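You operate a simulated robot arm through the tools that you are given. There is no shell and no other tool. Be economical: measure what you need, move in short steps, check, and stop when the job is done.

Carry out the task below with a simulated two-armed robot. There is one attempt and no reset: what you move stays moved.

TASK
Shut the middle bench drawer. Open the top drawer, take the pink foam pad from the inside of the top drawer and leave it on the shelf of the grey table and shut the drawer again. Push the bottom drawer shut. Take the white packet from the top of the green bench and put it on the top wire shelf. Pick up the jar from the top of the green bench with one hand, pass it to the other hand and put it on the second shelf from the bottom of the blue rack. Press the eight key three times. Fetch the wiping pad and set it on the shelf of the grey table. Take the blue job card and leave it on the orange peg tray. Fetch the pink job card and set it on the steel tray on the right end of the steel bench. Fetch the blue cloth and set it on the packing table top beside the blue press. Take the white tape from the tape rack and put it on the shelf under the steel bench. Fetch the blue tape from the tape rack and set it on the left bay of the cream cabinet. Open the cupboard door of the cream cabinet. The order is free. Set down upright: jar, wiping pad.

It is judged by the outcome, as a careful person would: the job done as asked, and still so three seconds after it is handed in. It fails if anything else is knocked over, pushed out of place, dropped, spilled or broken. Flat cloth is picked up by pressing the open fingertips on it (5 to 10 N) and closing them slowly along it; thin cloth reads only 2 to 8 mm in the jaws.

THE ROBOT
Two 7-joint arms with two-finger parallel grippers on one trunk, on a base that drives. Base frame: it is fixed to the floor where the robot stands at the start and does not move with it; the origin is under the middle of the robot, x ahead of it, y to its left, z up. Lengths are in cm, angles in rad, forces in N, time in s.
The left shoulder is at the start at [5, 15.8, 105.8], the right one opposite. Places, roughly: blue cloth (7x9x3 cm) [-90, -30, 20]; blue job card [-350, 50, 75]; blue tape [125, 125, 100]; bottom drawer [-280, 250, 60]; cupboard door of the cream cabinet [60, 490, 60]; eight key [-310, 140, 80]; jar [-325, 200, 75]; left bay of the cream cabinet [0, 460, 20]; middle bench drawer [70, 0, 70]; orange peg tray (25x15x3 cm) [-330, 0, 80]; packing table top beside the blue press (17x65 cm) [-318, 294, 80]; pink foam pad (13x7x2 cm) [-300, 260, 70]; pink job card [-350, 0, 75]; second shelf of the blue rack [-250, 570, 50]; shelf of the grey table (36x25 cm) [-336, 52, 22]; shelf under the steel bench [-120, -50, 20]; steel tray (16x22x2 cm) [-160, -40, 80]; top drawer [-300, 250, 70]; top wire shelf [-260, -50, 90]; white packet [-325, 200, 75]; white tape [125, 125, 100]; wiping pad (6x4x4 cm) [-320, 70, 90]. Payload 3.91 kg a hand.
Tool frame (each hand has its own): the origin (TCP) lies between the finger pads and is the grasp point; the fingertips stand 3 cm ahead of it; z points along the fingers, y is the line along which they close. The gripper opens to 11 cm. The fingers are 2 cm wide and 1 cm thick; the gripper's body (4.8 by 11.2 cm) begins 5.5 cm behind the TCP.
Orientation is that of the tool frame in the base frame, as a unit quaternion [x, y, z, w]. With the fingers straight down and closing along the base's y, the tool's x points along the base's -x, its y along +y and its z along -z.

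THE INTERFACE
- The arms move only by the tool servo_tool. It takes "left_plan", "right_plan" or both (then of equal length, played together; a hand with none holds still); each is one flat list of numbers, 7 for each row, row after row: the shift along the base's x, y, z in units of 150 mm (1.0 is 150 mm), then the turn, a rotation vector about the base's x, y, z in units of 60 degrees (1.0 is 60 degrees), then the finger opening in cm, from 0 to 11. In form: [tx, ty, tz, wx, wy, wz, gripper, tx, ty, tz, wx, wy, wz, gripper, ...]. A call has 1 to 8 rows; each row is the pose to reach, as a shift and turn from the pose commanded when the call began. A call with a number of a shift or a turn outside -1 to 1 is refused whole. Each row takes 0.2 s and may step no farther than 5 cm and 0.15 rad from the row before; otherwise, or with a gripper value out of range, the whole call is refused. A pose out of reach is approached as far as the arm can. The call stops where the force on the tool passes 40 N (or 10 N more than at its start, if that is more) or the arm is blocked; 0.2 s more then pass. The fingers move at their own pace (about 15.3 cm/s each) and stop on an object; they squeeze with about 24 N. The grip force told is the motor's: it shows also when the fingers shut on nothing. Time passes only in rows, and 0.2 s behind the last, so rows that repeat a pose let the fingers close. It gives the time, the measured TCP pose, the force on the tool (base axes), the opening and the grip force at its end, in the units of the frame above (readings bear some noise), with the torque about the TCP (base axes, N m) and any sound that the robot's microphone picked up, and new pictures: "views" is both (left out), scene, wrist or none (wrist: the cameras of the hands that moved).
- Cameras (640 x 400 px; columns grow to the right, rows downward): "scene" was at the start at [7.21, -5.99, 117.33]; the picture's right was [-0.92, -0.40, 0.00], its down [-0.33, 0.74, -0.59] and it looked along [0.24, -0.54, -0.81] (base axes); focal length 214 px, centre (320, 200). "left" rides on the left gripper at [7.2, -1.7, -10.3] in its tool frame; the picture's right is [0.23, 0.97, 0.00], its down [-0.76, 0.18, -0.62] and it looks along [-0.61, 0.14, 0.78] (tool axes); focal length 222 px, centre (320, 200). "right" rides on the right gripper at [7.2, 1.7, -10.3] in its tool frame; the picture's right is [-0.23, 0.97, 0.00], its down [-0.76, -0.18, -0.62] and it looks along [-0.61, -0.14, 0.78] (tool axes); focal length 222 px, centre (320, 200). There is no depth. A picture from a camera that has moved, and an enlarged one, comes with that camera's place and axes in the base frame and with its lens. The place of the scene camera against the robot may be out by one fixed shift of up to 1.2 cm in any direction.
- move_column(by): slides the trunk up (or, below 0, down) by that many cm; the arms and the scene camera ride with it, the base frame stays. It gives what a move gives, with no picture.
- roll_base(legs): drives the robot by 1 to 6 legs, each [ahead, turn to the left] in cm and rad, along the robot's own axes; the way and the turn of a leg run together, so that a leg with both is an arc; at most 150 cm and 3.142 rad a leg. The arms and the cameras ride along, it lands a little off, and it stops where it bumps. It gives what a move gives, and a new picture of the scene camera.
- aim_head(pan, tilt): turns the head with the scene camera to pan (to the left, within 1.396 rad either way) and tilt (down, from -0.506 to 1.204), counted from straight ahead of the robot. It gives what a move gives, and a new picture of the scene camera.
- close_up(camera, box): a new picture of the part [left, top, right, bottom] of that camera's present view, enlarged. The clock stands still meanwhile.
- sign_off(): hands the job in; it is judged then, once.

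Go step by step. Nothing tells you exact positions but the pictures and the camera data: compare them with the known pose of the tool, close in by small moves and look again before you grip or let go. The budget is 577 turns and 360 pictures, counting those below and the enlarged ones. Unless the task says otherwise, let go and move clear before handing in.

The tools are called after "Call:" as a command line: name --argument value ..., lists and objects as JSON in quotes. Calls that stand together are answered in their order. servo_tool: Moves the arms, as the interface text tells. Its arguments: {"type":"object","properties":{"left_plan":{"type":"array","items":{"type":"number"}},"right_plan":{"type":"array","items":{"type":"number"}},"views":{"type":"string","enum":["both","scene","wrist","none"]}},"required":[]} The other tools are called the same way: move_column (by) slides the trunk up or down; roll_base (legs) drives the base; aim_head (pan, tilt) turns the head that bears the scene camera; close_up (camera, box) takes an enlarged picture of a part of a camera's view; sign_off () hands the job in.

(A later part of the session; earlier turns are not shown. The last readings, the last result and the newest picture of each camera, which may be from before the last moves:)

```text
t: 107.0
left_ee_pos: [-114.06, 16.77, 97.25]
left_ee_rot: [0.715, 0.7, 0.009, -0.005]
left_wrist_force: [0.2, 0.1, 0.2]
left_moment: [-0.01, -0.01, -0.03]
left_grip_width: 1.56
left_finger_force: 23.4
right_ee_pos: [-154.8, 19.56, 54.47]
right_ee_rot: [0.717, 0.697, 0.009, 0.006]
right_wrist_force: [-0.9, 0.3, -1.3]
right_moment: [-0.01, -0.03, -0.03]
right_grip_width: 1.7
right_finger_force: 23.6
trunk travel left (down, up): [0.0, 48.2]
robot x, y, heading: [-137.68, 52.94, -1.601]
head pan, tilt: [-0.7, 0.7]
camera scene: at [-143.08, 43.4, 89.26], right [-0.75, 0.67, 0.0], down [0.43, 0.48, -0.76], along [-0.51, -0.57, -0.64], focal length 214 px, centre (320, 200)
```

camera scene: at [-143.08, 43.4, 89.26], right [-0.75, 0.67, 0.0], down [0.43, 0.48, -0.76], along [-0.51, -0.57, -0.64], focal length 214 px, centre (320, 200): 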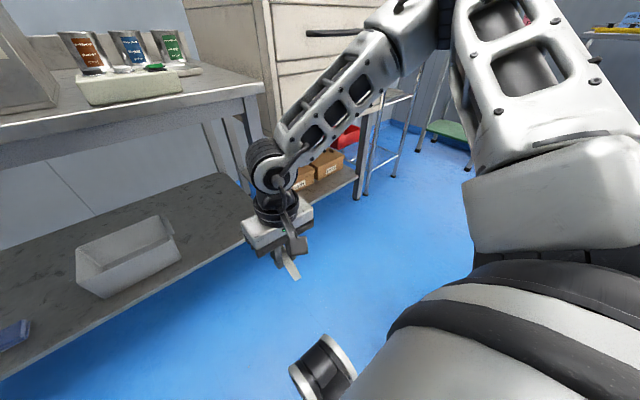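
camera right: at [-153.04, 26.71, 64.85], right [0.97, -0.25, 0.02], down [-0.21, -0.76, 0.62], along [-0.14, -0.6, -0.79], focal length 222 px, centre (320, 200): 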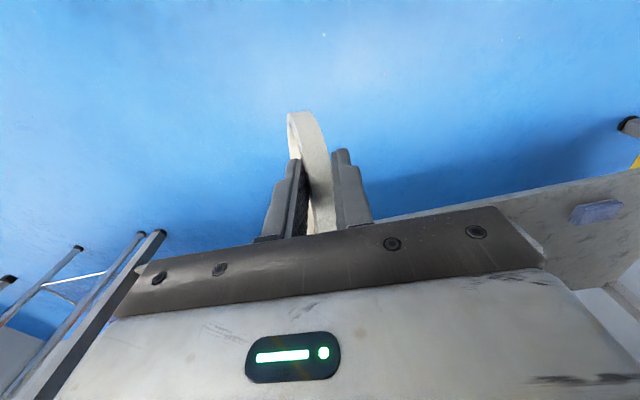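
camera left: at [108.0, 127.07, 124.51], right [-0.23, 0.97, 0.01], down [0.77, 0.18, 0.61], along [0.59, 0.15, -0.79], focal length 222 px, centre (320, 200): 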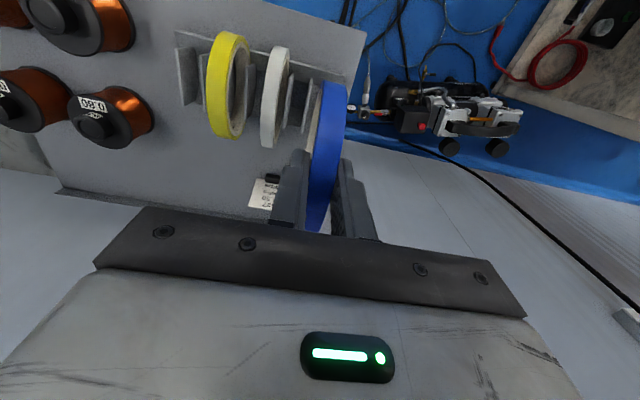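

I'll test whether extending the arm first lets it go lower.

Call:
servo_tool --right_plan '[0, -0.1, 0.25, 0, 0, 0, 1, 0, -0.2, 0.5, 0, 0, 0, 1, 0, -0.4, 0.75, 0, 0, 0, 1, 0, -0.6, 1, 0, 0, 0, 1, 0, -0.8, 1, 0, 0, 0, 1, 0, -1, 1, 0, 0, 0, 1]' --views "none"

Call:
servo_tool --right_plan '[0, -0.2, 0, 0, 0, 0, 1, 0, -0.2, -0.2, 0, 0, 0, 1, 0, -0.2, -0.4, 0, 0, 0, 1, 0, -0.2, -0.6, 0, 0, 0, 1, 0, -0.2, -0.8, 0, 0, 0, 1, 0, -0.2, -1, 0, 0, 0, 1]' --views "none"

Call:
servo_tool --right_plan '[0, 0, -0.2, 0, 0, 0, 1, 0, 0, -0.4, 0, 0, 0, 1, 0, 0, -0.6, 0, 0, 0, 1, 0, 0, -0.8, 0, 0, 0, 1, 0, 0, -1, 0, 0, 0, 1]' --views "scene"

```text
t: 108.4
left_ee_pos: [-114.08, 16.8, 97.3]
left_ee_rot: [0.715, 0.699, 0.01, -0.005]
left_wrist_force: [-0.6, 0.1, -0.5]
left_moment: [0.01, -0.03, 0.0]
left_grip_width: 1.53
left_finger_force: 23.8
right_ee_pos: [-154.85, 4.51, 69.52]
right_ee_rot: [0.718, 0.696, 0.008, 0.008]
right_wrist_force: [0.1, 0.9, -0.5]
right_moment: [0.01, 0.01, 0.0]
right_grip_width: 1.71
right_finger_force: 24.3
trunk travel left (down, up): [0.0, 48.2]
robot x, y, heading: [-137.73, 52.83, -1.597]
head pan, tilt: [-0.7, 0.7]
```

```text
t: 109.8
left_ee_pos: [-113.94, 16.77, 97.35]
left_ee_rot: [0.715, 0.699, 0.009, -0.005]
left_wrist_force: [-0.2, 0.4, -1.5]
left_moment: [0.03, 0.01, 0.01]
left_grip_width: 1.57
left_finger_force: 24.2
right_ee_pos: [-157.4, 4.53, 56.02]
right_ee_rot: [0.718, 0.696, 0.009, 0.008]
right_wrist_force: [0.1, -0.2, -0.1]
right_moment: [0.03, 0.0, -0.02]
right_grip_width: 1.71
right_finger_force: 24.2
right hand out of reach, approached as far as the arm can: row 1, 2, 3, 4, 5, 6
trunk travel left (down, up): [0.0, 48.2]
robot x, y, heading: [-137.52, 52.84, -1.597]
head pan, tilt: [-0.7, 0.7]
```

```text
t: 111.0
left_ee_pos: [-114.05, 16.72, 97.23]
left_ee_rot: [0.715, 0.699, 0.009, -0.005]
left_wrist_force: [0.4, 1.4, -1.9]
left_moment: [-0.01, 0.0, -0.02]
left_grip_width: 1.56
left_finger_force: 23.9
right_ee_pos: [-161.15, 8.77, 46.58]
right_ee_rot: [0.717, 0.697, 0.008, 0.007]
right_wrist_force: [-0.6, 0.3, -0.6]
right_moment: [0.0, 0.01, -0.04]
right_grip_width: 1.68
right_finger_force: 23.8
right hand out of reach, approached as far as the arm can: row 1, 2, 3, 4, 5
trunk travel left (down, up): [0.0, 48.2]
robot x, y, heading: [-137.63, 52.66, -1.599]
head pan, tilt: [-0.7, 0.7]
camera scene: at [-143.09, 43.41, 89.27], right [-0.75, 0.67, 0.0], down [0.43, 0.48, -0.76], along [-0.51, -0.57, -0.64], focal length 214 px, centre (320, 200)
```

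scene: 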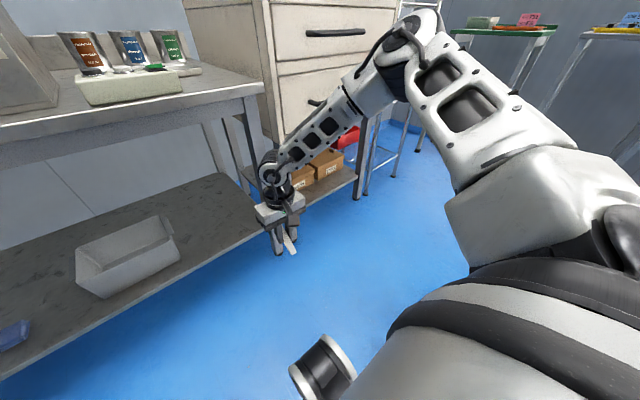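

Earlier the left arm reached lower when in front of the body's centre. I'll test that with the right.

Call:
servo_tool --right_plan '[0.2, 0, 0.2, 0, 0, 0, 1, 0.4, 0, 0.4, 0, 0, 0, 1, 0.6, 0, 0.6, 0, 0, 0, 1, 0.8, 0, 0.7, 0, 0, 0, 1, 1, 0, 0.7, 0, 0, 0, 1]' --views "none"

Call:
servo_tool --right_plan '[0.2, 0, 0, 0, 0, 0, 1, 0.4, 0, -0.2, 0, 0, 0, 1, 0.6, 0, -0.4, 0, 0, 0, 1, 0.6, 0, -0.6, 0, 0, 0, 1, 0.6, 0, -0.8, 0, 0, 0, 1, 0.6, 0, -1, 0, 0, 0, 1]' --views "none"

Call:
servo_tool --right_plan '[0, 0, -0.2, 0, 0, 0, 1, 0, 0, -0.4, 0, 0, 0, 1, 0, 0, -0.6, 0, 0, 0, 1, 0, 0, -0.8, 0, 0, 0, 1]' --views "scene"

```text
t: 112.2
left_ee_pos: [-113.98, 16.7, 97.24]
left_ee_rot: [0.716, 0.698, 0.009, -0.006]
left_wrist_force: [-0.2, -0.1, -0.7]
left_moment: [0.02, 0.01, 0.0]
left_grip_width: 1.54
left_finger_force: 24.0
right_ee_pos: [-151.09, 10.99, 58.43]
right_ee_rot: [0.717, 0.696, 0.01, 0.007]
right_wrist_force: [-0.8, 0.0, -0.3]
right_moment: [0.0, 0.03, 0.01]
right_grip_width: 1.71
right_finger_force: 24.1
right hand out of reach, approached as far as the arm can: row 3, 4, 5
trunk travel left (down, up): [0.0, 48.2]
robot x, y, heading: [-137.42, 52.44, -1.597]
head pan, tilt: [-0.7, 0.7]
```

```text
t: 113.6
left_ee_pos: [-114.03, 16.83, 97.16]
left_ee_rot: [0.715, 0.699, 0.01, -0.006]
left_wrist_force: [0.2, -0.3, -0.8]
left_moment: [0.01, -0.01, 0.02]
left_grip_width: 1.57
left_finger_force: 23.8
right_ee_pos: [-152.37, 15.35, 51.21]
right_ee_rot: [0.718, 0.696, 0.009, 0.007]
right_wrist_force: [0.3, 0.5, -0.9]
right_moment: [0.04, -0.02, 0.0]
right_grip_width: 1.7
right_finger_force: 24.5
right hand out of reach, approached as far as the arm can: row 1, 2, 3, 4, 5, 6
trunk travel left (down, up): [0.0, 48.2]
robot x, y, heading: [-137.7, 52.96, -1.598]
head pan, tilt: [-0.7, 0.7]
```

```text
t: 114.6
left_ee_pos: [-113.94, 16.79, 97.22]
left_ee_rot: [0.715, 0.699, 0.009, -0.006]
left_wrist_force: [0.1, 0.5, -1.3]
left_moment: [0.03, -0.01, -0.01]
left_grip_width: 1.56
left_finger_force: 24.5
right_ee_pos: [-156.9, 17.35, 44.76]
right_ee_rot: [0.718, 0.696, 0.008, 0.009]
right_wrist_force: [0.3, -0.5, -0.7]
right_moment: [0.0, 0.01, 0.0]
right_grip_width: 1.69
right_finger_force: 23.7
right hand out of reach, approached as far as the arm can: row 1, 2, 3, 4
trunk travel left (down, up): [0.0, 48.2]
robot x, y, heading: [-137.44, 53.02, -1.599]
head pan, tilt: [-0.7, 0.7]
camera scene: at [-143.09, 43.41, 89.27], right [-0.75, 0.67, 0.0], down [0.43, 0.48, -0.76], along [-0.51, -0.57, -0.64], focal length 214 px, centre (320, 200)
```

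scene: 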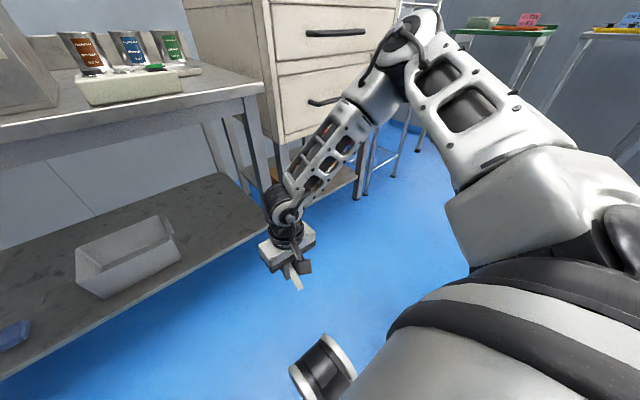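

The right upper arm seems stuck in a poor posture. I'll bring it back to its home-like pose (out to the side, near) and watch the elbow.

Call:
servo_tool --right_plan '[-0.1, 0, 0.25, 0, 0, 0, 1, -0.3, 0.1, 0.5, 0, 0, 0, 1, -0.5, 0.2, 0.75, 0, 0, 0, 1, -0.75, 0.3, 0.9, 0, 0, 0, 1, -1, 0.4, 1, 0, 0, 0, 1]' --views "none"

Call:
servo_tool --right_plan '[-0.1, 0.1, 0, 0, 0, 0, 1, -0.25, 0.2, 0, 0, 0, 0, 1, -0.25, 0.2, -0.2, 0, 0, 0, 1, -0.25, 0.2, -0.4, 0, 0, 0, 1, -0.25, 0.2, -0.6, 0, 0, 0, 1, -0.25, 0.2, -0.8, 0, 0, 0, 1]' --views "scene"

```text
refused: row 2 steps farther than a row can; nothing moved
```

```text
t: 116.0
left_ee_pos: [-113.93, 16.8, 97.29]
left_ee_rot: [0.716, 0.698, 0.009, -0.006]
left_wrist_force: [-1.4, 0.5, -0.2]
left_moment: [0.03, -0.02, 0.04]
left_grip_width: 1.57
left_finger_force: 24.1
right_ee_pos: [-163.51, 21.17, 39.39]
right_ee_rot: [0.718, 0.696, 0.008, 0.008]
right_wrist_force: [-0.1, 0.1, -0.6]
right_moment: [0.0, -0.03, -0.02]
right_grip_width: 1.71
right_finger_force: 24.2
right hand out of reach, approached as far as the arm can: row 4, 5, 6
trunk travel left (down, up): [0.0, 48.2]
robot x, y, heading: [-137.69, 52.71, -1.594]
head pan, tilt: [-0.7, 0.7]
camera scene: at [-143.09, 43.41, 89.26], right [-0.75, 0.67, 0.0], down [0.43, 0.48, -0.76], along [-0.51, -0.57, -0.64], focal length 214 px, centre (320, 200)
```

scene: 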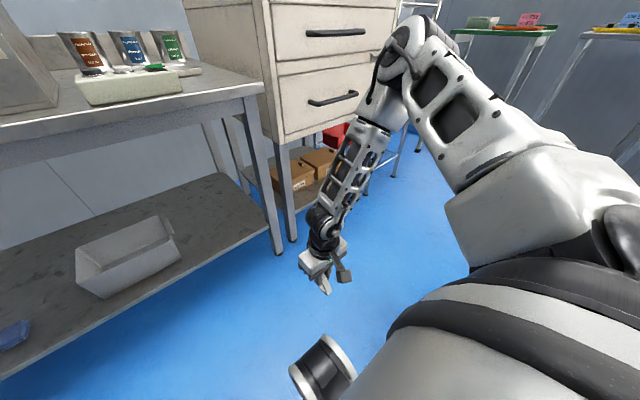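

Call:
servo_tool --right_plan '[-0.2, 0.1, 0.1, 0, 0, 0, 1, -0.4, 0.1, 0.2, 0, 0, 0, 1, -0.6, 0.1, 0.2, 0, 0, 0, 1, -0.8, 0, 0.2, 0, 0, 0, 1]' --views "none"

Call:
servo_tool --right_plan '[0, 0, -0.2, 0, 0, 0, 1, 0, 0, -0.4, 0, 0, 0, 1, 0, 0, -0.6, 0, 0, 0, 1, 0, 0, -0.8, 0, 0, 0, 1, 0, 0, -1, 0, 0, 0, 1]' --views "scene"

```text
t: 117.0
left_ee_pos: [-114.06, 16.85, 97.19]
left_ee_rot: [0.715, 0.699, 0.009, -0.006]
left_wrist_force: [0.1, -0.3, -0.3]
left_moment: [-0.01, 0.02, 0.0]
left_grip_width: 1.53
left_finger_force: 23.8
right_ee_pos: [-175.43, 21.21, 42.45]
right_ee_rot: [0.718, 0.696, 0.01, 0.007]
right_wrist_force: [-0.4, -0.5, -0.4]
right_moment: [0.04, -0.04, 0.01]
right_grip_width: 1.67
right_finger_force: 23.5
trunk travel left (down, up): [0.0, 48.2]
robot x, y, heading: [-137.36, 53.31, -1.599]
head pan, tilt: [-0.7, 0.7]
```

```text
t: 118.2
left_ee_pos: [-113.89, 16.81, 97.26]
left_ee_rot: [0.715, 0.699, 0.01, -0.005]
left_wrist_force: [0.3, 0.4, -1.3]
left_moment: [0.02, 0.06, -0.03]
left_grip_width: 1.56
left_finger_force: 23.6
right_ee_pos: [-175.71, 22.17, 36.31]
right_ee_rot: [0.717, 0.697, 0.008, 0.007]
right_wrist_force: [0.4, 0.5, -0.5]
right_moment: [0.02, -0.02, 0.01]
right_grip_width: 1.63
right_finger_force: 24.2
right hand out of reach, approached as far as the arm can: row 3, 4, 5
trunk travel left (down, up): [0.0, 48.2]
robot x, y, heading: [-137.89, 53.09, -1.597]
head pan, tilt: [-0.7, 0.7]
camera scene: at [-143.09, 43.41, 89.26], right [-0.75, 0.67, 0.0], down [0.43, 0.48, -0.76], along [-0.51, -0.57, -0.64], focal length 214 px, centre (320, 200)
```

scene: 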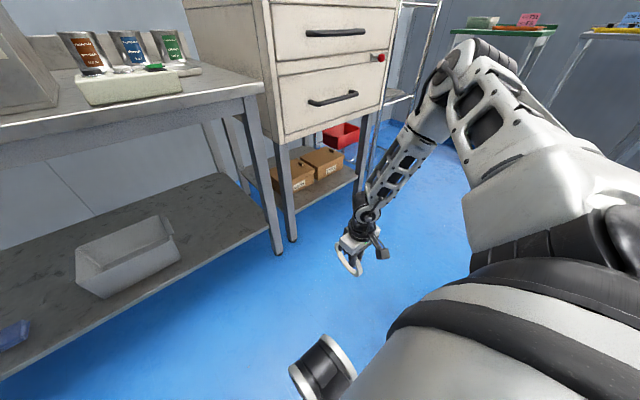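

The shoulder seems limited there. I'll compare with the left arm in front of the body, lowering it stepwise.

Call:
servo_tool --left_plan '[-0.2, 0, -0.2, 0, 0, 0, 1, -0.4, 0, -0.4, 0, 0, 0, 1, -0.6, -0.1, -0.6, 0, 0, 0, 1, -0.8, -0.2, -0.8, 0, 0, 0, 1, -1, -0.3, -1, 0, 0, 0, 1]' --views "none"

Call:
servo_tool --left_plan '[-0.1, -0.1, -0.2, 0, 0, 0, 1, -0.2, -0.2, -0.4, 0, 0, 0, 1, -0.3, -0.3, -0.6, 0, 0, 0, 1, -0.4, -0.3, -0.8, 0, 0, 0, 1, -0.5, -0.3, -1, 0, 0, 0, 1]' --views "none"

Call:
servo_tool --left_plan '[0, 0, -0.2, 0, 0, 0, 1, 0, 0, -0.4, 0, 0, 0, 1, 0, 0, -0.6, 0, 0, 0, 1, 0, 0, -0.8, 0, 0, 0, 1, 0, 0, -1, 0, 0, 0, 1]' --views "none"

Call:
servo_tool --left_plan '[0, 0, -0.2, 0, 0, 0, 1, 0, 0, -0.4, 0, 0, 0, 1, 0, 0, -0.6, 0, 0, 0, 1, 0, 0, -0.8, 0, 0, 0, 1, 0, 0, -1, 0, 0, 0, 1]' --views "scene"

```text
t: 119.4
left_ee_pos: [-128.9, 12.46, 82.19]
left_ee_rot: [0.715, 0.699, 0.009, -0.006]
left_wrist_force: [-1.0, 0.2, -1.5]
left_moment: [0.04, -0.03, -0.02]
left_grip_width: 1.57
left_finger_force: 23.7
right_ee_pos: [-175.65, 22.1, 36.27]
right_ee_rot: [0.718, 0.696, 0.009, 0.007]
right_wrist_force: [-0.7, 0.2, 0.2]
right_moment: [0.01, -0.02, 0.03]
right_grip_width: 1.64
right_finger_force: 23.7
trunk travel left (down, up): [0.0, 48.2]
robot x, y, heading: [-137.54, 53.19, -1.597]
head pan, tilt: [-0.7, 0.7]
```

```text
t: 120.6
left_ee_pos: [-136.54, 7.84, 67.26]
left_ee_rot: [0.715, 0.699, 0.009, -0.006]
left_wrist_force: [0.3, 0.2, -0.4]
left_moment: [0.04, -0.01, -0.02]
left_grip_width: 1.54
left_finger_force: 23.9
right_ee_pos: [-175.7, 22.15, 36.18]
right_ee_rot: [0.718, 0.696, 0.008, 0.007]
right_wrist_force: [-0.1, -0.1, -0.6]
right_moment: [0.06, -0.02, -0.03]
right_grip_width: 1.64
right_finger_force: 23.8
trunk travel left (down, up): [0.0, 48.2]
robot x, y, heading: [-137.38, 52.69, -1.597]
head pan, tilt: [-0.7, 0.7]
```

```text
t: 121.8
left_ee_pos: [-136.61, 7.93, 52.24]
left_ee_rot: [0.716, 0.698, 0.011, -0.005]
left_wrist_force: [0.3, 0.0, -0.4]
left_moment: [0.01, 0.0, -0.03]
left_grip_width: 1.55
left_finger_force: 23.9
right_ee_pos: [-175.71, 22.07, 36.31]
right_ee_rot: [0.718, 0.696, 0.009, 0.007]
right_wrist_force: [1.3, 0.4, -0.9]
right_moment: [0.01, 0.01, 0.0]
right_grip_width: 1.64
right_finger_force: 23.9
trunk travel left (down, up): [0.0, 48.2]
robot x, y, heading: [-137.57, 52.91, -1.595]
head pan, tilt: [-0.7, 0.7]
```

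```text
t: 123.0
left_ee_pos: [-136.54, 7.79, 37.27]
left_ee_rot: [0.716, 0.698, 0.009, -0.005]
left_wrist_force: [0.4, -0.7, -0.5]
left_moment: [0.06, -0.02, 0.01]
left_grip_width: 1.53
left_finger_force: 23.9
right_ee_pos: [-175.85, 22.11, 36.19]
right_ee_rot: [0.718, 0.696, 0.01, 0.007]
right_wrist_force: [0.4, -0.9, -0.9]
right_moment: [0.01, 0.0, -0.01]
right_grip_width: 1.58
right_finger_force: 23.6
trunk travel left (down, up): [0.0, 48.2]
robot x, y, heading: [-137.51, 52.97, -1.6]
head pan, tilt: [-0.7, 0.7]
camera scene: at [-143.09, 43.41, 89.27], right [-0.75, 0.67, 0.0], down [0.43, 0.48, -0.76], along [-0.51, -0.57, -0.64], focal length 214 px, centre (320, 200)
```

scene: 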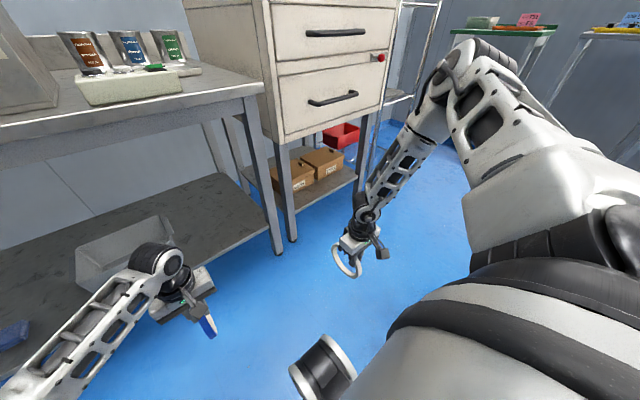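

The left arm is fine. Testing it lower, with a view of its posture.

Call:
servo_tool --left_plan '[0, 0, -0.2, 0, 0, 0, 1, 0, 0, -0.4, 0, 0, 0, 1, 0, 0, -0.6, 0, 0, 0, 1, 0, 0, -0.8, 0, 0, 0, 1, 0, 0, -1, 0, 0, 0, 1]' --views "none"

Call:
aim_head --pan 0.7 --tilt 0.7

```text
t: 124.2
left_ee_pos: [-124.05, 5.14, 21.94]
left_ee_rot: [0.673, 0.736, 0.054, 0.051]
left_wrist_force: [-1.1, 0.3, -0.4]
left_moment: [-0.01, -0.01, 0.0]
left_grip_width: 1.55
left_finger_force: 24.3
right_ee_pos: [-175.73, 21.99, 36.05]
right_ee_rot: [0.717, 0.697, 0.008, 0.006]
right_wrist_force: [0.0, 0.2, -0.9]
right_moment: [0.02, -0.02, 0.0]
right_grip_width: 1.55
right_finger_force: 24.1
trunk travel left (down, up): [0.0, 48.2]
robot x, y, heading: [-137.5, 52.86, -1.603]
head pan, tilt: [-0.7, 0.7]
stopped in row 5 (left hand): the arm was blocked; the commanded pose is now the measured one
```

```text
t: 125.7
left_ee_pos: [-124.14, 5.3, 21.93]
left_ee_rot: [0.672, 0.737, 0.055, 0.049]
left_wrist_force: [0.7, -0.5, 0.1]
left_moment: [0.0, -0.01, 0.01]
left_grip_width: 1.56
left_finger_force: 24.2
right_ee_pos: [-175.63, 22.02, 36.21]
right_ee_rot: [0.718, 0.696, 0.009, 0.004]
right_wrist_force: [-0.5, 0.1, -0.7]
right_moment: [0.03, 0.01, -0.02]
right_grip_width: 1.59
right_finger_force: 24.4
trunk travel left (down, up): [0.0, 48.2]
robot x, y, heading: [-137.52, 53.14, -1.598]
head pan, tilt: [0.7, 0.7]
camera scene: at [-132.03, 42.98, 89.23], right [-0.78, -0.62, 0.0], down [-0.4, 0.51, -0.76], along [0.47, -0.6, -0.65], focal length 214 px, centre (320, 200)
```

scene: 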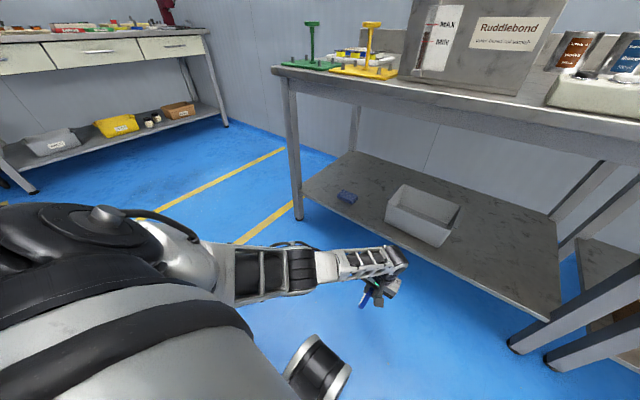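

The left arm reaches low well; the right is in a bad elbow branch. I'll try to unwind the right arm by extending it sideways and sweeping forward.

Call:
servo_tool --right_plan '[-0.1, 0, 0.25, 0, 0, 0, 1, -0.2, 0.1, 0.5, 0, 0, 0, 1, -0.3, 0.3, 0.7, 0, 0, 0, 1, -0.5, 0.5, 0.8, 0, 0, 0, 1, -0.7, 0.7, 0.8, 0, 0, 0, 1, -0.9, 0.9, 0.8, 0, 0, 0, 1]' --views "none"

Call:
servo_tool --right_plan '[-0.2, 0.1, 0, 0, 0, 0, 1, -0.4, 0.1, 0, 0, 0, 0, 1, -0.6, 0.1, 0, 0, 0, 0, 1, -0.6, 0.1, -0.2, 0, 0, 0, 1, -0.6, 0.1, -0.4, 0, 0, 0, 1, -0.6, 0.1, -0.6, 0, 0, 0, 1, -0.6, 0.1, -0.8, 0, 0, 0, 1]' --views "none"

Call:
aim_head --pan -1.2 --tilt 0.6

```text
t: 127.1
left_ee_pos: [-124.13, 5.17, 22.01]
left_ee_rot: [0.672, 0.737, 0.054, 0.05]
left_wrist_force: [0.2, -0.3, -0.4]
left_moment: [0.03, 0.06, 0.0]
left_grip_width: 1.54
left_finger_force: 24.2
right_ee_pos: [-186.2, 32.81, 48.12]
right_ee_rot: [0.717, 0.697, 0.01, 0.005]
right_wrist_force: [-1.0, 0.5, -0.7]
right_moment: [0.02, 0.01, 0.04]
right_grip_width: 1.55
right_finger_force: 23.8
right hand out of reach, approached as far as the arm can: row 6
trunk travel left (down, up): [0.0, 48.2]
robot x, y, heading: [-138.0, 53.26, -1.596]
head pan, tilt: [0.7, 0.7]
```

```text
t: 128.7
left_ee_pos: [-123.9, 5.27, 21.94]
left_ee_rot: [0.672, 0.737, 0.055, 0.052]
left_wrist_force: [-0.2, 0.1, -1.5]
left_moment: [0.01, 0.0, -0.02]
left_grip_width: 1.54
left_finger_force: 24.2
right_ee_pos: [-189.38, 31.87, 36.35]
right_ee_rot: [0.718, 0.696, 0.004, 0.007]
right_wrist_force: [-0.7, -1.2, 0.2]
right_moment: [0.11, 0.0, 0.02]
right_grip_width: 1.54
right_finger_force: 24.2
right hand out of reach, approached as far as the arm can: row 1, 2, 3, 4, 5, 6, 7
trunk travel left (down, up): [0.0, 48.2]
robot x, y, heading: [-137.67, 52.65, -1.599]
head pan, tilt: [0.7, 0.7]
```

```text
t: 130.6
left_ee_pos: [-124.09, 5.16, 22.05]
left_ee_rot: [0.673, 0.736, 0.056, 0.051]
left_wrist_force: [-0.3, -0.3, -0.5]
left_moment: [0.02, 0.0, -0.01]
left_grip_width: 1.55
left_finger_force: 24.0
right_ee_pos: [-189.3, 31.77, 36.44]
right_ee_rot: [0.718, 0.696, 0.005, 0.006]
right_wrist_force: [-0.4, -0.3, 0.1]
right_moment: [0.03, -0.01, -0.01]
right_grip_width: 1.53
right_finger_force: 24.0
trunk travel left (down, up): [0.0, 48.2]
robot x, y, heading: [-137.87, 52.99, -1.598]
head pan, tilt: [-1.201, 0.6]
camera scene: at [-145.67, 46.7, 90.13], right [-0.34, 0.94, 0.0], down [0.53, 0.19, -0.83], along [-0.78, -0.28, -0.56], focal length 214 px, centre (320, 200)
```

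scene: 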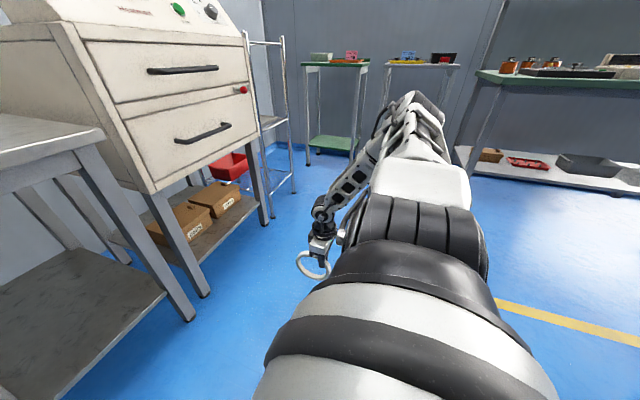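

I'll try bringing the right hand in front of the body's centre at shoulder height, mirroring the left arm's path, then lower it.

Call:
servo_tool --right_plan '[0.1, 0, 0.25, 0, 0, 0, 1, 0.2, 0, 0.5, 0, 0, 0, 1, 0.3, 0, 0.75, 0, 0, 0, 1, 0.5, -0.1, 1, 0, 0, 0, 1, 0.7, -0.3, 1, 0, 0, 0, 1, 0.85, -0.5, 1, 0, 0, 0, 1, 1, -0.7, 1, 0, 0, 0, 1]' --views "none"

Call:
servo_tool --right_plan '[0.1, 0, 0.25, 0, 0, 0, 1, 0.2, 0, 0.5, 0, 0, 0, 1, 0.3, -0.1, 0.75, 0, 0, 0, 1, 0.5, -0.2, 1, 0, 0, 0, 1, 0.75, -0.3, 1, 0, 0, 0, 1, 1, -0.4, 1, 0, 0, 0, 1]' --views "none"

Call:
servo_tool --right_plan '[0.25, 0, 0, 0, 0, 0, 1, 0.5, 0, 0, 0, 0, 0, 1, 0.75, 0, 0, 0, 0, 0, 1, 1, 0, 0, 0, 0, 0, 1]' --views "none"

```text
refused: row 4 steps farther than a row can; nothing moved
```

```text
refused: row 4 steps farther than a row can; nothing moved
```

```text
t: 131.6
left_ee_pos: [-124.04, 5.29, 22.01]
left_ee_rot: [0.673, 0.736, 0.055, 0.051]
left_wrist_force: [-0.7, 0.4, -1.2]
left_moment: [0.0, 0.01, -0.02]
left_grip_width: 1.55
left_finger_force: 24.0
right_ee_pos: [-174.34, 31.99, 36.24]
right_ee_rot: [0.717, 0.697, 0.008, 0.006]
right_wrist_force: [0.3, -0.3, -0.9]
right_moment: [-0.02, -0.01, 0.02]
right_grip_width: 1.53
right_finger_force: 24.5
trunk travel left (down, up): [0.0, 48.2]
robot x, y, heading: [-137.42, 52.79, -1.595]
head pan, tilt: [-1.201, 0.6]
```

Call:
servo_tool --left_plan '[0, 0, 0.25, 0, 0, 0, 1, 0, 0, 0.5, 0, 0, 0, 1, 0.05, 0, 0.75, 0, 0, 0, 1, 0.1, 0, 1, 0, 0, 0, 1]' --right_plan '[0, 0, 0.25, 0, 0, 0, 1, 0, 0, 0.5, 0, 0, 0, 1, 0, 0, 0.75, 0, 0, 0, 1, 0, 0, 1, 0, 0, 0, 1]' --views "none"

Call:
servo_tool --left_plan '[0.1, 0, 0.25, 0, 0, 0, 1, 0.3, 0, 0.5, 0, 0, 0, 1, 0.5, 0, 0.75, 0, 0, 0, 1, 0.7, 0, 1, 0, 0, 0, 1]' --right_plan '[0, 0, 0.25, 0, 0, 0, 1, 0, 0, 0.5, 0, 0, 0, 1, 0, -0.1, 0.75, 0, 0, 0, 1, 0, -0.2, 1, 0, 0, 0, 1]' --views "none"

Call:
servo_tool --left_plan '[0.1, 0, 0.25, 0, 0, 0, 1, 0.2, 0, 0.5, 0, 0, 0, 1, 0.3, 0, 0.7, 0, 0, 0, 1, 0.4, 0, 0.9, 0, 0, 0, 1, 0.5, 0, 1, 0, 0, 0, 1]' --right_plan '[0.2, -0.2, 0, 0, 0, 0, 1, 0.4, -0.4, 0, 0, 0, 0, 1, 0.6, -0.6, 0, 0, 0, 0, 1, 0.8, -0.8, 0, 0, 0, 0, 1, 1, -1, 0, 0, 0, 0, 1]' --views "none"

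Call:
servo_tool --right_plan '[0.2, 0, 0, 0, 0, 0, 1, 0.4, -0.1, 0, 0, 0, 0, 1, 0.6, -0.2, 0, 0, 0, 0, 1, 0.8, -0.3, 0, 0, 0, 0, 1, 1, -0.4, 0, 0, 0, 0, 1]' --views "none"

```text
t: 132.6
left_ee_pos: [-122.7, 5.17, 37.16]
left_ee_rot: [0.672, 0.736, 0.055, 0.05]
left_wrist_force: [0.8, 0.3, -1.3]
left_moment: [0.0, -0.01, -0.02]
left_grip_width: 1.54
left_finger_force: 24.3
right_ee_pos: [-174.28, 32.05, 51.27]
right_ee_rot: [0.717, 0.697, 0.009, 0.007]
right_wrist_force: [-0.7, -0.2, -0.8]
right_moment: [0.03, 0.0, 0.02]
right_grip_width: 1.57
right_finger_force: 23.5
trunk travel left (down, up): [0.0, 48.2]
robot x, y, heading: [-137.54, 52.92, -1.593]
head pan, tilt: [-1.201, 0.6]
```

```text
t: 133.6
left_ee_pos: [-112.27, 5.16, 52.16]
left_ee_rot: [0.674, 0.735, 0.055, 0.05]
left_wrist_force: [0.1, -0.6, -0.3]
left_moment: [0.04, -0.02, 0.04]
left_grip_width: 1.54
left_finger_force: 23.8
right_ee_pos: [-174.37, 29.09, 66.41]
right_ee_rot: [0.717, 0.697, 0.009, 0.007]
right_wrist_force: [-0.7, 0.9, -0.1]
right_moment: [0.01, -0.03, 0.0]
right_grip_width: 1.58
right_finger_force: 24.0
trunk travel left (down, up): [0.0, 48.2]
robot x, y, heading: [-137.28, 53.1, -1.602]
head pan, tilt: [-1.201, 0.6]
```

```text
t: 134.8
left_ee_pos: [-104.7, 5.22, 67.0]
left_ee_rot: [0.674, 0.735, 0.055, 0.05]
left_wrist_force: [-0.3, 0.2, -0.1]
left_moment: [0.0, 0.02, 0.03]
left_grip_width: 1.53
left_finger_force: 23.8
right_ee_pos: [-159.35, 14.03, 66.18]
right_ee_rot: [0.717, 0.697, 0.01, 0.007]
right_wrist_force: [-1.0, 0.2, -1.6]
right_moment: [0.02, 0.01, 0.0]
right_grip_width: 1.55
right_finger_force: 23.9
trunk travel left (down, up): [0.0, 48.2]
robot x, y, heading: [-137.5, 52.8, -1.598]
head pan, tilt: [-1.201, 0.6]
```

```text
t: 136.0
left_ee_pos: [-104.79, 5.24, 67.03]
left_ee_rot: [0.673, 0.736, 0.054, 0.051]
left_wrist_force: [0.5, -0.1, -0.5]
left_moment: [-0.01, 0.0, -0.01]
left_grip_width: 1.54
left_finger_force: 23.8
right_ee_pos: [-149.75, 10.99, 66.26]
right_ee_rot: [0.717, 0.697, 0.009, 0.007]
right_wrist_force: [-0.6, 0.3, -0.8]
right_moment: [0.02, 0.04, -0.02]
right_grip_width: 1.57
right_finger_force: 24.4
right hand out of reach, approached as far as the arm can: row 4, 5
trunk travel left (down, up): [0.0, 48.2]
robot x, y, heading: [-137.44, 52.82, -1.601]
head pan, tilt: [-1.201, 0.6]
```

Call:
aim_head --pan -0.8 --tilt 0.4

Call:
aim_head --pan 0.8 --tilt 0.4

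```text
t: 136.8
left_ee_pos: [-104.7, 5.17, 67.02]
left_ee_rot: [0.673, 0.736, 0.055, 0.05]
left_wrist_force: [0.3, -0.4, -1.0]
left_moment: [0.03, 0.02, -0.03]
left_grip_width: 1.55
left_finger_force: 23.9
right_ee_pos: [-149.79, 10.96, 66.39]
right_ee_rot: [0.717, 0.696, 0.009, 0.008]
right_wrist_force: [-0.5, 0.9, -0.5]
right_moment: [0.05, 0.01, -0.02]
right_grip_width: 1.58
right_finger_force: 24.0
trunk travel left (down, up): [0.0, 48.2]
robot x, y, heading: [-137.68, 52.93, -1.594]
head pan, tilt: [-0.799, 0.4]
camera scene: at [-144.26, 43.48, 91.95], right [-0.68, 0.74, 0.0], down [0.29, 0.26, -0.92], along [-0.68, -0.62, -0.39], focal length 214 px, centre (320, 200)
```

scene: 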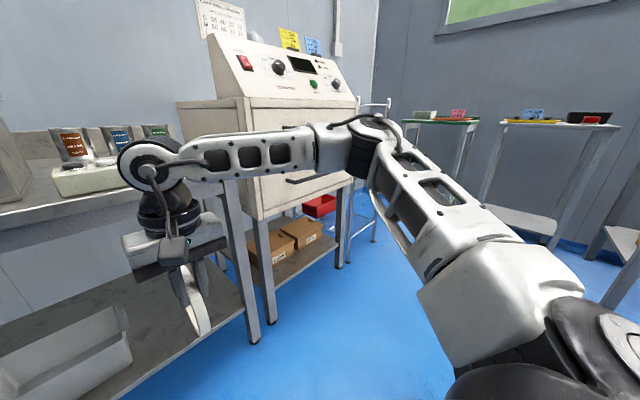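

```text
t: 138.5
left_ee_pos: [-104.73, 5.24, 67.09]
left_ee_rot: [0.673, 0.736, 0.055, 0.051]
left_wrist_force: [0.0, 0.0, -1.1]
left_moment: [0.01, -0.02, -0.05]
left_grip_width: 1.56
left_finger_force: 24.1
right_ee_pos: [-149.73, 11.0, 66.46]
right_ee_rot: [0.718, 0.696, 0.008, 0.008]
right_wrist_force: [-0.1, -0.1, -0.7]
right_moment: [0.01, -0.02, -0.02]
right_grip_width: 1.55
right_finger_force: 23.7
trunk travel left (down, up): [0.0, 48.2]
robot x, y, heading: [-137.47, 53.07, -1.597]
head pan, tilt: [0.799, 0.4]
camera scene: at [-130.98, 43.1, 91.95], right [-0.72, -0.7, 0.0], down [-0.27, 0.28, -0.92], along [0.64, -0.66, -0.39], focal length 214 px, centre (320, 200)
```

scene: 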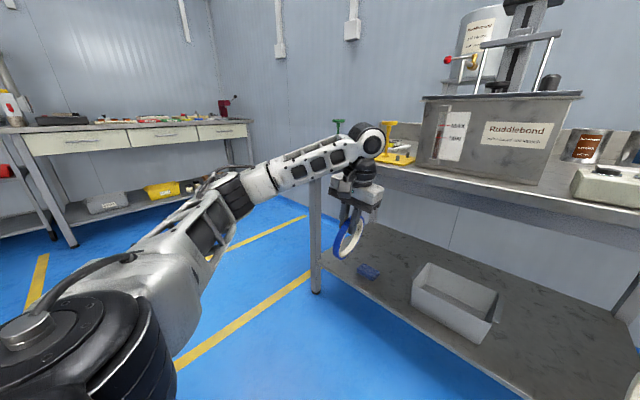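

Both arms look similar, but the right elbow rides high. I'll test whether yawing the right hand frees it.

Call:
servo_tool --right_plan '[-0.1, 0, 0, 0, 0, -0.14, 1, -0.2, 0, 0, 0, 0, -0.28, 1, -0.2, 0, 0, 0, 0, -0.42, 1, -0.2, 0, 0, 0, 0, -0.56, 1, -0.2, 0, 0, 0, 0, -0.7, 1, -0.2, 0, 0, 0, 0, -0.84, 1, -0.2, 0, 0, 0, 0, -0.95, 1]' --views "none"

Call:
servo_tool --right_plan '[0, 0, -0.2, 0, 0, 0, 1, 0, 0, -0.4, 0, 0, 0, 1, 0, 0, -0.6, 0, 0, 0, 1, 0, 0, -0.8, 0, 0, 0, 1, 0, 0, -1, 0, 0, 0, 1]' --views "none"

```text
t: 140.1
left_ee_pos: [-104.78, 5.19, 67.03]
left_ee_rot: [0.673, 0.736, 0.054, 0.05]
left_wrist_force: [0.2, -0.6, -0.2]
left_moment: [0.01, 0.02, -0.01]
left_grip_width: 1.55
left_finger_force: 24.7
right_ee_pos: [-152.77, 11.03, 66.26]
right_ee_rot: [0.963, 0.269, 0.004, 0.01]
right_wrist_force: [0.1, 1.3, -0.9]
right_moment: [0.03, -0.02, 0.03]
right_grip_width: 1.53
right_finger_force: 23.7
trunk travel left (down, up): [0.0, 48.2]
robot x, y, heading: [-137.53, 53.29, -1.601]
head pan, tilt: [0.799, 0.4]
```

```text
t: 141.3
left_ee_pos: [-104.63, 5.2, 66.92]
left_ee_rot: [0.673, 0.736, 0.054, 0.051]
left_wrist_force: [0.4, 0.5, -1.6]
left_moment: [0.02, 0.02, -0.02]
left_grip_width: 1.56
left_finger_force: 24.5
right_ee_pos: [-153.75, 11.72, 51.95]
right_ee_rot: [0.963, 0.27, 0.004, 0.011]
right_wrist_force: [0.0, -0.1, 0.3]
right_moment: [0.02, -0.04, -0.01]
right_grip_width: 1.57
right_finger_force: 24.2
right hand out of reach, approached as far as the arm can: row 5
trunk travel left (down, up): [0.0, 48.2]
robot x, y, heading: [-137.48, 53.21, -1.598]
head pan, tilt: [0.799, 0.4]
```

Call:
servo_tool --right_plan '[0, 0, 0.1, 0, 0, -0.14, 1, 0, 0, 0.1, 0, 0, -0.28, 1, 0, 0, 0.1, 0, 0, -0.42, 1, 0, 0, 0.1, 0, 0, -0.56, 1, 0, 0, 0, 0, 0, -0.56, 1, 0, 0, -0.2, 0, 0, -0.56, 1, 0, 0, -0.4, 0, 0, -0.56, 1]' --views "none"

Call:
servo_tool --right_plan '[0, 0, -0.2, 0, 0, 0, 1, 0, 0, -0.4, 0, 0, 0, 1, 0, 0, -0.6, 0, 0, 0, 1, 0, 0, -0.8, 0, 0, 0, 1, 0, 0, -1, 0, 0, 0, 1]' --views "none"

```text
t: 142.9
left_ee_pos: [-104.7, 5.19, 66.95]
left_ee_rot: [0.674, 0.735, 0.054, 0.051]
left_wrist_force: [0.3, -0.4, -0.4]
left_moment: [0.03, 0.01, -0.02]
left_grip_width: 1.56
left_finger_force: 23.9
right_ee_pos: [-156.01, 13.14, 47.91]
right_ee_rot: [1.0, -0.018, 0.002, 0.011]
right_wrist_force: [0.5, 0.2, -0.9]
right_moment: [0.0, -0.05, 0.01]
right_grip_width: 1.55
right_finger_force: 23.7
right hand out of reach, approached as far as the arm can: row 6, 7
trunk travel left (down, up): [0.0, 48.2]
robot x, y, heading: [-137.81, 53.11, -1.598]
head pan, tilt: [0.799, 0.4]
```

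```text
t: 144.1
left_ee_pos: [-104.7, 5.21, 66.91]
left_ee_rot: [0.673, 0.736, 0.054, 0.05]
left_wrist_force: [-0.6, 0.2, -0.8]
left_moment: [0.02, -0.01, -0.01]
left_grip_width: 1.56
left_finger_force: 24.3
right_ee_pos: [-161.55, 16.28, 41.95]
right_ee_rot: [1.0, -0.02, 0.001, 0.011]
right_wrist_force: [0.4, 0.6, -1.1]
right_moment: [-0.01, -0.02, 0.0]
right_grip_width: 1.59
right_finger_force: 24.0
right hand out of reach, approached as far as the arm can: row 1, 2, 3, 4, 5
trunk travel left (down, up): [0.0, 48.2]
robot x, y, heading: [-137.87, 53.02, -1.596]
head pan, tilt: [0.799, 0.4]
```

I'll leave the right arm for mid-height work. Next: test whether the left arm can lay a ring flat low (pitch up 60°, then roll).

Call:
servo_tool --left_plan '[-0.1, 0, 0, -0.125, 0, 0, 1, -0.2, 0, 0, -0.25, 0, 0, 1, -0.3, 0, 0, -0.375, 0, 0, 1, -0.4, 0, 0, -0.5, 0, 0, 1, -0.5, 0, 0, -0.625, 0, 0, 1, -0.6, 0, 0, -0.75, 0, 0, 1, -0.7, 0, 0, -0.875, 0, 0, 1, -0.8, 0, 0, -1, 0, 0, 1]' --views "none"

Call:
servo_tool --left_plan '[0, 0, -0.25, 0, 0, 0, 1, 0, 0, -0.5, 0, 0, 0, 1, 0, 0, -0.75, 0, 0, 0, 1, 0, 0, -1, 0, 0, 0, 1]' --views "none"

Call:
servo_tool --left_plan '[0, 0, -0.25, 0, 0, 0, 1, 0, 0, -0.5, 0, 0, 0, 1, 0, 0, -0.75, 0, 0, 0, 1, 0, 0, -1, 0, 0, 0, 1]' --views "none"

```text
t: 145.9
left_ee_pos: [-116.81, 5.15, 67.1]
left_ee_rot: [0.557, 0.664, -0.322, 0.381]
left_wrist_force: [-0.1, 0.1, -0.6]
left_moment: [0.05, 0.01, -0.01]
left_grip_width: 1.54
left_finger_force: 23.9
right_ee_pos: [-161.51, 16.26, 42.04]
right_ee_rot: [1.0, -0.02, 0.002, 0.012]
right_wrist_force: [-0.5, 0.4, -0.7]
right_moment: [-0.02, -0.05, -0.03]
right_grip_width: 1.54
right_finger_force: 23.8
trunk travel left (down, up): [0.0, 48.2]
robot x, y, heading: [-137.46, 53.15, -1.602]
head pan, tilt: [0.799, 0.4]
```

```text
t: 146.9
left_ee_pos: [-116.68, 5.32, 51.99]
left_ee_rot: [0.558, 0.664, -0.322, 0.381]
left_wrist_force: [0.2, -1.3, -1.2]
left_moment: [0.02, -0.01, 0.02]
left_grip_width: 1.54
left_finger_force: 23.1
right_ee_pos: [-161.49, 16.11, 41.94]
right_ee_rot: [1.0, -0.019, 0.002, 0.011]
right_wrist_force: [0.1, -0.3, -0.6]
right_moment: [-0.02, -0.03, 0.01]
right_grip_width: 1.6
right_finger_force: 24.1
trunk travel left (down, up): [0.0, 48.2]
robot x, y, heading: [-137.71, 53.31, -1.598]
head pan, tilt: [0.799, 0.4]
```

```text
t: 147.9
left_ee_pos: [-116.67, 5.31, 36.98]
left_ee_rot: [0.558, 0.664, -0.321, 0.381]
left_wrist_force: [-0.2, -0.3, -0.3]
left_moment: [0.06, 0.05, -0.05]
left_grip_width: 1.53
left_finger_force: 24.0
right_ee_pos: [-161.61, 16.04, 42.01]
right_ee_rot: [1.0, -0.02, 0.001, 0.012]
right_wrist_force: [0.1, 0.0, -0.3]
right_moment: [0.01, -0.02, -0.03]
right_grip_width: 1.55
right_finger_force: 23.9
trunk travel left (down, up): [0.0, 48.2]
robot x, y, heading: [-137.66, 52.96, -1.602]
head pan, tilt: [0.799, 0.4]
```

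Left works well low. Now test the 90° roll.

Call:
servo_tool --left_plan '[0, 0, 0, 0.018, -0.107, -0.063, 1, 0, 0, 0, 0.036, -0.213, -0.126, 1, 0, 0, 0, 0.055, -0.32, -0.189, 1, 0, 0, 0, 0.073, -0.427, -0.252, 1, 0, 0, 0, 0.091, -0.533, -0.315, 1, 0, 0, 0, 0.11, -0.64, -0.378, 1, 0, 0, 0, 0.128, -0.746, -0.441, 1, 0, 0, 0, 0.146, -0.853, -0.504, 1]' --views "none"

Call:
servo_tool --left_plan '[0, 0, 0, 0.018, -0.107, -0.063, 1, 0, 0, 0, 0.036, -0.213, -0.126, 1, 0, 0, 0, 0.055, -0.32, -0.189, 1, 0, 0, 0, 0.073, -0.427, -0.252, 1]' --views "scene"

```text
t: 149.7
left_ee_pos: [-116.9, 5.3, 37.12]
left_ee_rot: [0.815, 0.295, -0.086, 0.492]
left_wrist_force: [-0.1, 1.2, -0.2]
left_moment: [0.03, -0.02, 0.02]
left_grip_width: 1.57
left_finger_force: 23.7
right_ee_pos: [-161.6, 16.26, 41.89]
right_ee_rot: [1.0, -0.021, 0.002, 0.011]
right_wrist_force: [0.2, -0.6, -0.1]
right_moment: [0.0, -0.02, 0.02]
right_grip_width: 1.54
right_finger_force: 23.7
trunk travel left (down, up): [0.0, 48.2]
robot x, y, heading: [-137.41, 52.96, -1.598]
head pan, tilt: [0.799, 0.4]
```

```text
t: 150.7
left_ee_pos: [-116.79, 5.21, 37.02]
left_ee_rot: [0.863, 0.073, 0.043, 0.498]
left_wrist_force: [0.5, -0.5, -0.6]
left_moment: [-0.01, 0.02, 0.02]
left_grip_width: 1.57
left_finger_force: 23.6
right_ee_pos: [-161.5, 16.22, 41.94]
right_ee_rot: [1.0, -0.02, 0.002, 0.011]
right_wrist_force: [-0.2, -0.6, -0.6]
right_moment: [0.02, -0.04, 0.0]
right_grip_width: 1.57
right_finger_force: 24.1
trunk travel left (down, up): [0.0, 48.2]
robot x, y, heading: [-137.5, 53.11, -1.603]
head pan, tilt: [0.799, 0.4]
camera scene: at [-130.98, 43.1, 91.95], right [-0.72, -0.7, 0.0], down [-0.27, 0.28, -0.92], along [0.64, -0.66, -0.39], focal length 214 px, centre (320, 200)
```

scene: 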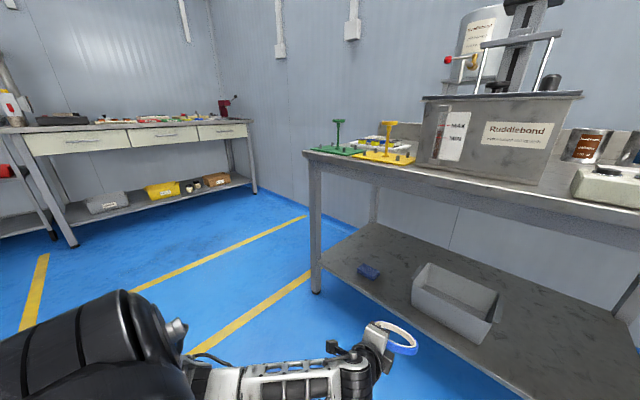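

The left arm handles low flat placement well. For the right I rolled the wrong way earlier; I'll try the mirrored roll (outward).

Call:
servo_tool --right_plan '[0, -0.1, 0.2, 0, 0, 0.125, 1, 0, -0.2, 0.4, 0, 0, 0.25, 1, 0, -0.2, 0.6, 0, 0, 0.375, 1, 0, -0.2, 0.8, 0, 0, 0.5, 1, 0, -0.2, 1, 0, 0, 0.625, 1, 0, -0.2, 1, 0, 0, 0.75, 1, 0, -0.2, 1, 0, 0, 0.875, 1, 0, -0.2, 1, 0, 0, 1, 1]' --views "none"

Call:
servo_tool --right_plan '[0, 0, 0.2, 0, 0, 0.125, 1, 0, 0, 0.4, 0, 0, 0.25, 1, 0, 0, 0.6, 0, 0, 0.375, 1, 0, 0, 0.7, 0, 0, 0.46, 1]' --views "none"

Call:
servo_tool --right_plan '[0, -0.05, 0, -0.125, 0, 0, 1, 0, -0.1, 0, -0.25, 0, 0, 1, 0, -0.15, 0, -0.375, 0, 0, 1, 0, -0.2, 0, -0.5, 0, 0, 1, 0, -0.25, 0, -0.625, 0, 0, 1, 0, -0.3, 0, -0.75, 0, 0, 1, 0, -0.3, 0, -0.875, 0, 0, 1, 0, -0.3, 0, -1, 0, 0, 1]' --views "none"

Call:
servo_tool --right_plan '[0, 0, 0, 0, 0.108, 0.0625, 1, 0, 0, 0, 0, 0.2165, 0.125, 1, 0, 0, 0, 0, 0.325, 0.1875, 1, 0, 0, 0, 0, 0.433, 0.25, 1, 0, 0, 0, 0, 0.541, 0.3125, 1, 0, 0, 0, 0, 0.65, 0.375, 1, 0, 0, 0, 0, 0.758, 0.4375, 1, 0, 0, 0, 0, 0.866, 0.5, 1]' --views "none"

Call:
servo_tool --right_plan '[0, 0, 0, 0, 0.108, 0.0625, 1, 0, 0, 0, 0, 0.2165, 0.125, 1, 0, 0, 0, 0, 0.325, 0.1875, 1, 0, 0, 0, 0, 0.433, 0.25, 1, 0, 0, -0.2, 0, 0.433, 0.25, 1, 0, 0, -0.4, 0, 0.433, 0.25, 1, 0, 0, -0.6, 0, 0.433, 0.25, 1]' --views "none"

```text
t: 152.5
left_ee_pos: [-116.73, 5.22, 37.06]
left_ee_rot: [0.863, 0.074, 0.043, 0.498]
left_wrist_force: [0.1, -0.4, -0.7]
left_moment: [0.02, -0.01, 0.01]
left_grip_width: 1.54
left_finger_force: 23.8
right_ee_pos: [-161.32, 13.0, 57.07]
right_ee_rot: [0.875, 0.484, 0.007, 0.008]
right_wrist_force: [-0.3, 0.8, -0.6]
right_moment: [0.04, -0.01, -0.01]
right_grip_width: 1.55
right_finger_force: 24.0
trunk travel left (down, up): [0.0, 48.2]
robot x, y, heading: [-137.8, 53.02, -1.597]
head pan, tilt: [0.799, 0.4]
```

```text
t: 153.5
left_ee_pos: [-116.76, 5.13, 37.03]
left_ee_rot: [0.863, 0.073, 0.043, 0.497]
left_wrist_force: [1.2, 0.0, -0.3]
left_moment: [0.05, 0.0, 0.02]
left_grip_width: 1.54
left_finger_force: 23.8
right_ee_pos: [-161.29, 13.04, 67.63]
right_ee_rot: [0.734, 0.679, 0.009, 0.007]
right_wrist_force: [-0.6, 0.2, -1.0]
right_moment: [0.04, 0.03, -0.01]
right_grip_width: 1.55
right_finger_force: 23.8
trunk travel left (down, up): [0.0, 48.2]
robot x, y, heading: [-137.36, 52.84, -1.598]
head pan, tilt: [0.799, 0.4]
```

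```text
t: 155.3
left_ee_pos: [-116.74, 5.28, 37.03]
left_ee_rot: [0.864, 0.074, 0.043, 0.497]
left_wrist_force: [-0.3, -0.8, -0.1]
left_moment: [0.0, -0.02, -0.01]
left_grip_width: 1.54
left_finger_force: 23.4
right_ee_pos: [-161.4, 8.63, 67.48]
right_ee_rot: [0.634, 0.59, -0.331, 0.374]
right_wrist_force: [0.6, 0.8, 0.1]
right_moment: [0.06, 0.01, 0.0]
right_grip_width: 1.57
right_finger_force: 24.0
trunk travel left (down, up): [0.0, 48.2]
robot x, y, heading: [-137.66, 53.35, -1.599]
head pan, tilt: [0.799, 0.4]
```

```text
t: 157.1
left_ee_pos: [-116.82, 5.19, 37.06]
left_ee_rot: [0.863, 0.073, 0.043, 0.497]
left_wrist_force: [-0.1, -0.1, -1.0]
left_moment: [0.03, -0.05, -0.02]
left_grip_width: 1.54
left_finger_force: 24.1
right_ee_pos: [-161.28, 8.61, 67.6]
right_ee_rot: [0.256, 0.833, -0.467, 0.15]
right_wrist_force: [-0.3, -0.2, -1.2]
right_moment: [0.07, -0.02, -0.01]
right_grip_width: 1.57
right_finger_force: 23.8
trunk travel left (down, up): [0.0, 48.2]
robot x, y, heading: [-137.71, 53.03, -1.602]
head pan, tilt: [0.799, 0.4]
```

```text
t: 158.7
left_ee_pos: [-116.68, 5.36, 37.06]
left_ee_rot: [0.863, 0.075, 0.042, 0.497]
left_wrist_force: [-0.9, -0.6, -1.2]
left_moment: [0.04, -0.01, 0.01]
left_grip_width: 1.57
left_finger_force: 24.3
right_ee_pos: [-161.29, 8.23, 59.28]
right_ee_rot: [0.037, 0.872, -0.488, 0.018]
right_wrist_force: [-0.6, -1.1, 0.1]
right_moment: [0.08, 0.03, 0.0]
right_grip_width: 1.56
right_finger_force: 24.0
right hand out of reach, approached as far as the arm can: row 7
trunk travel left (down, up): [0.0, 48.2]
robot x, y, heading: [-137.64, 53.11, -1.602]
head pan, tilt: [0.799, 0.4]
```

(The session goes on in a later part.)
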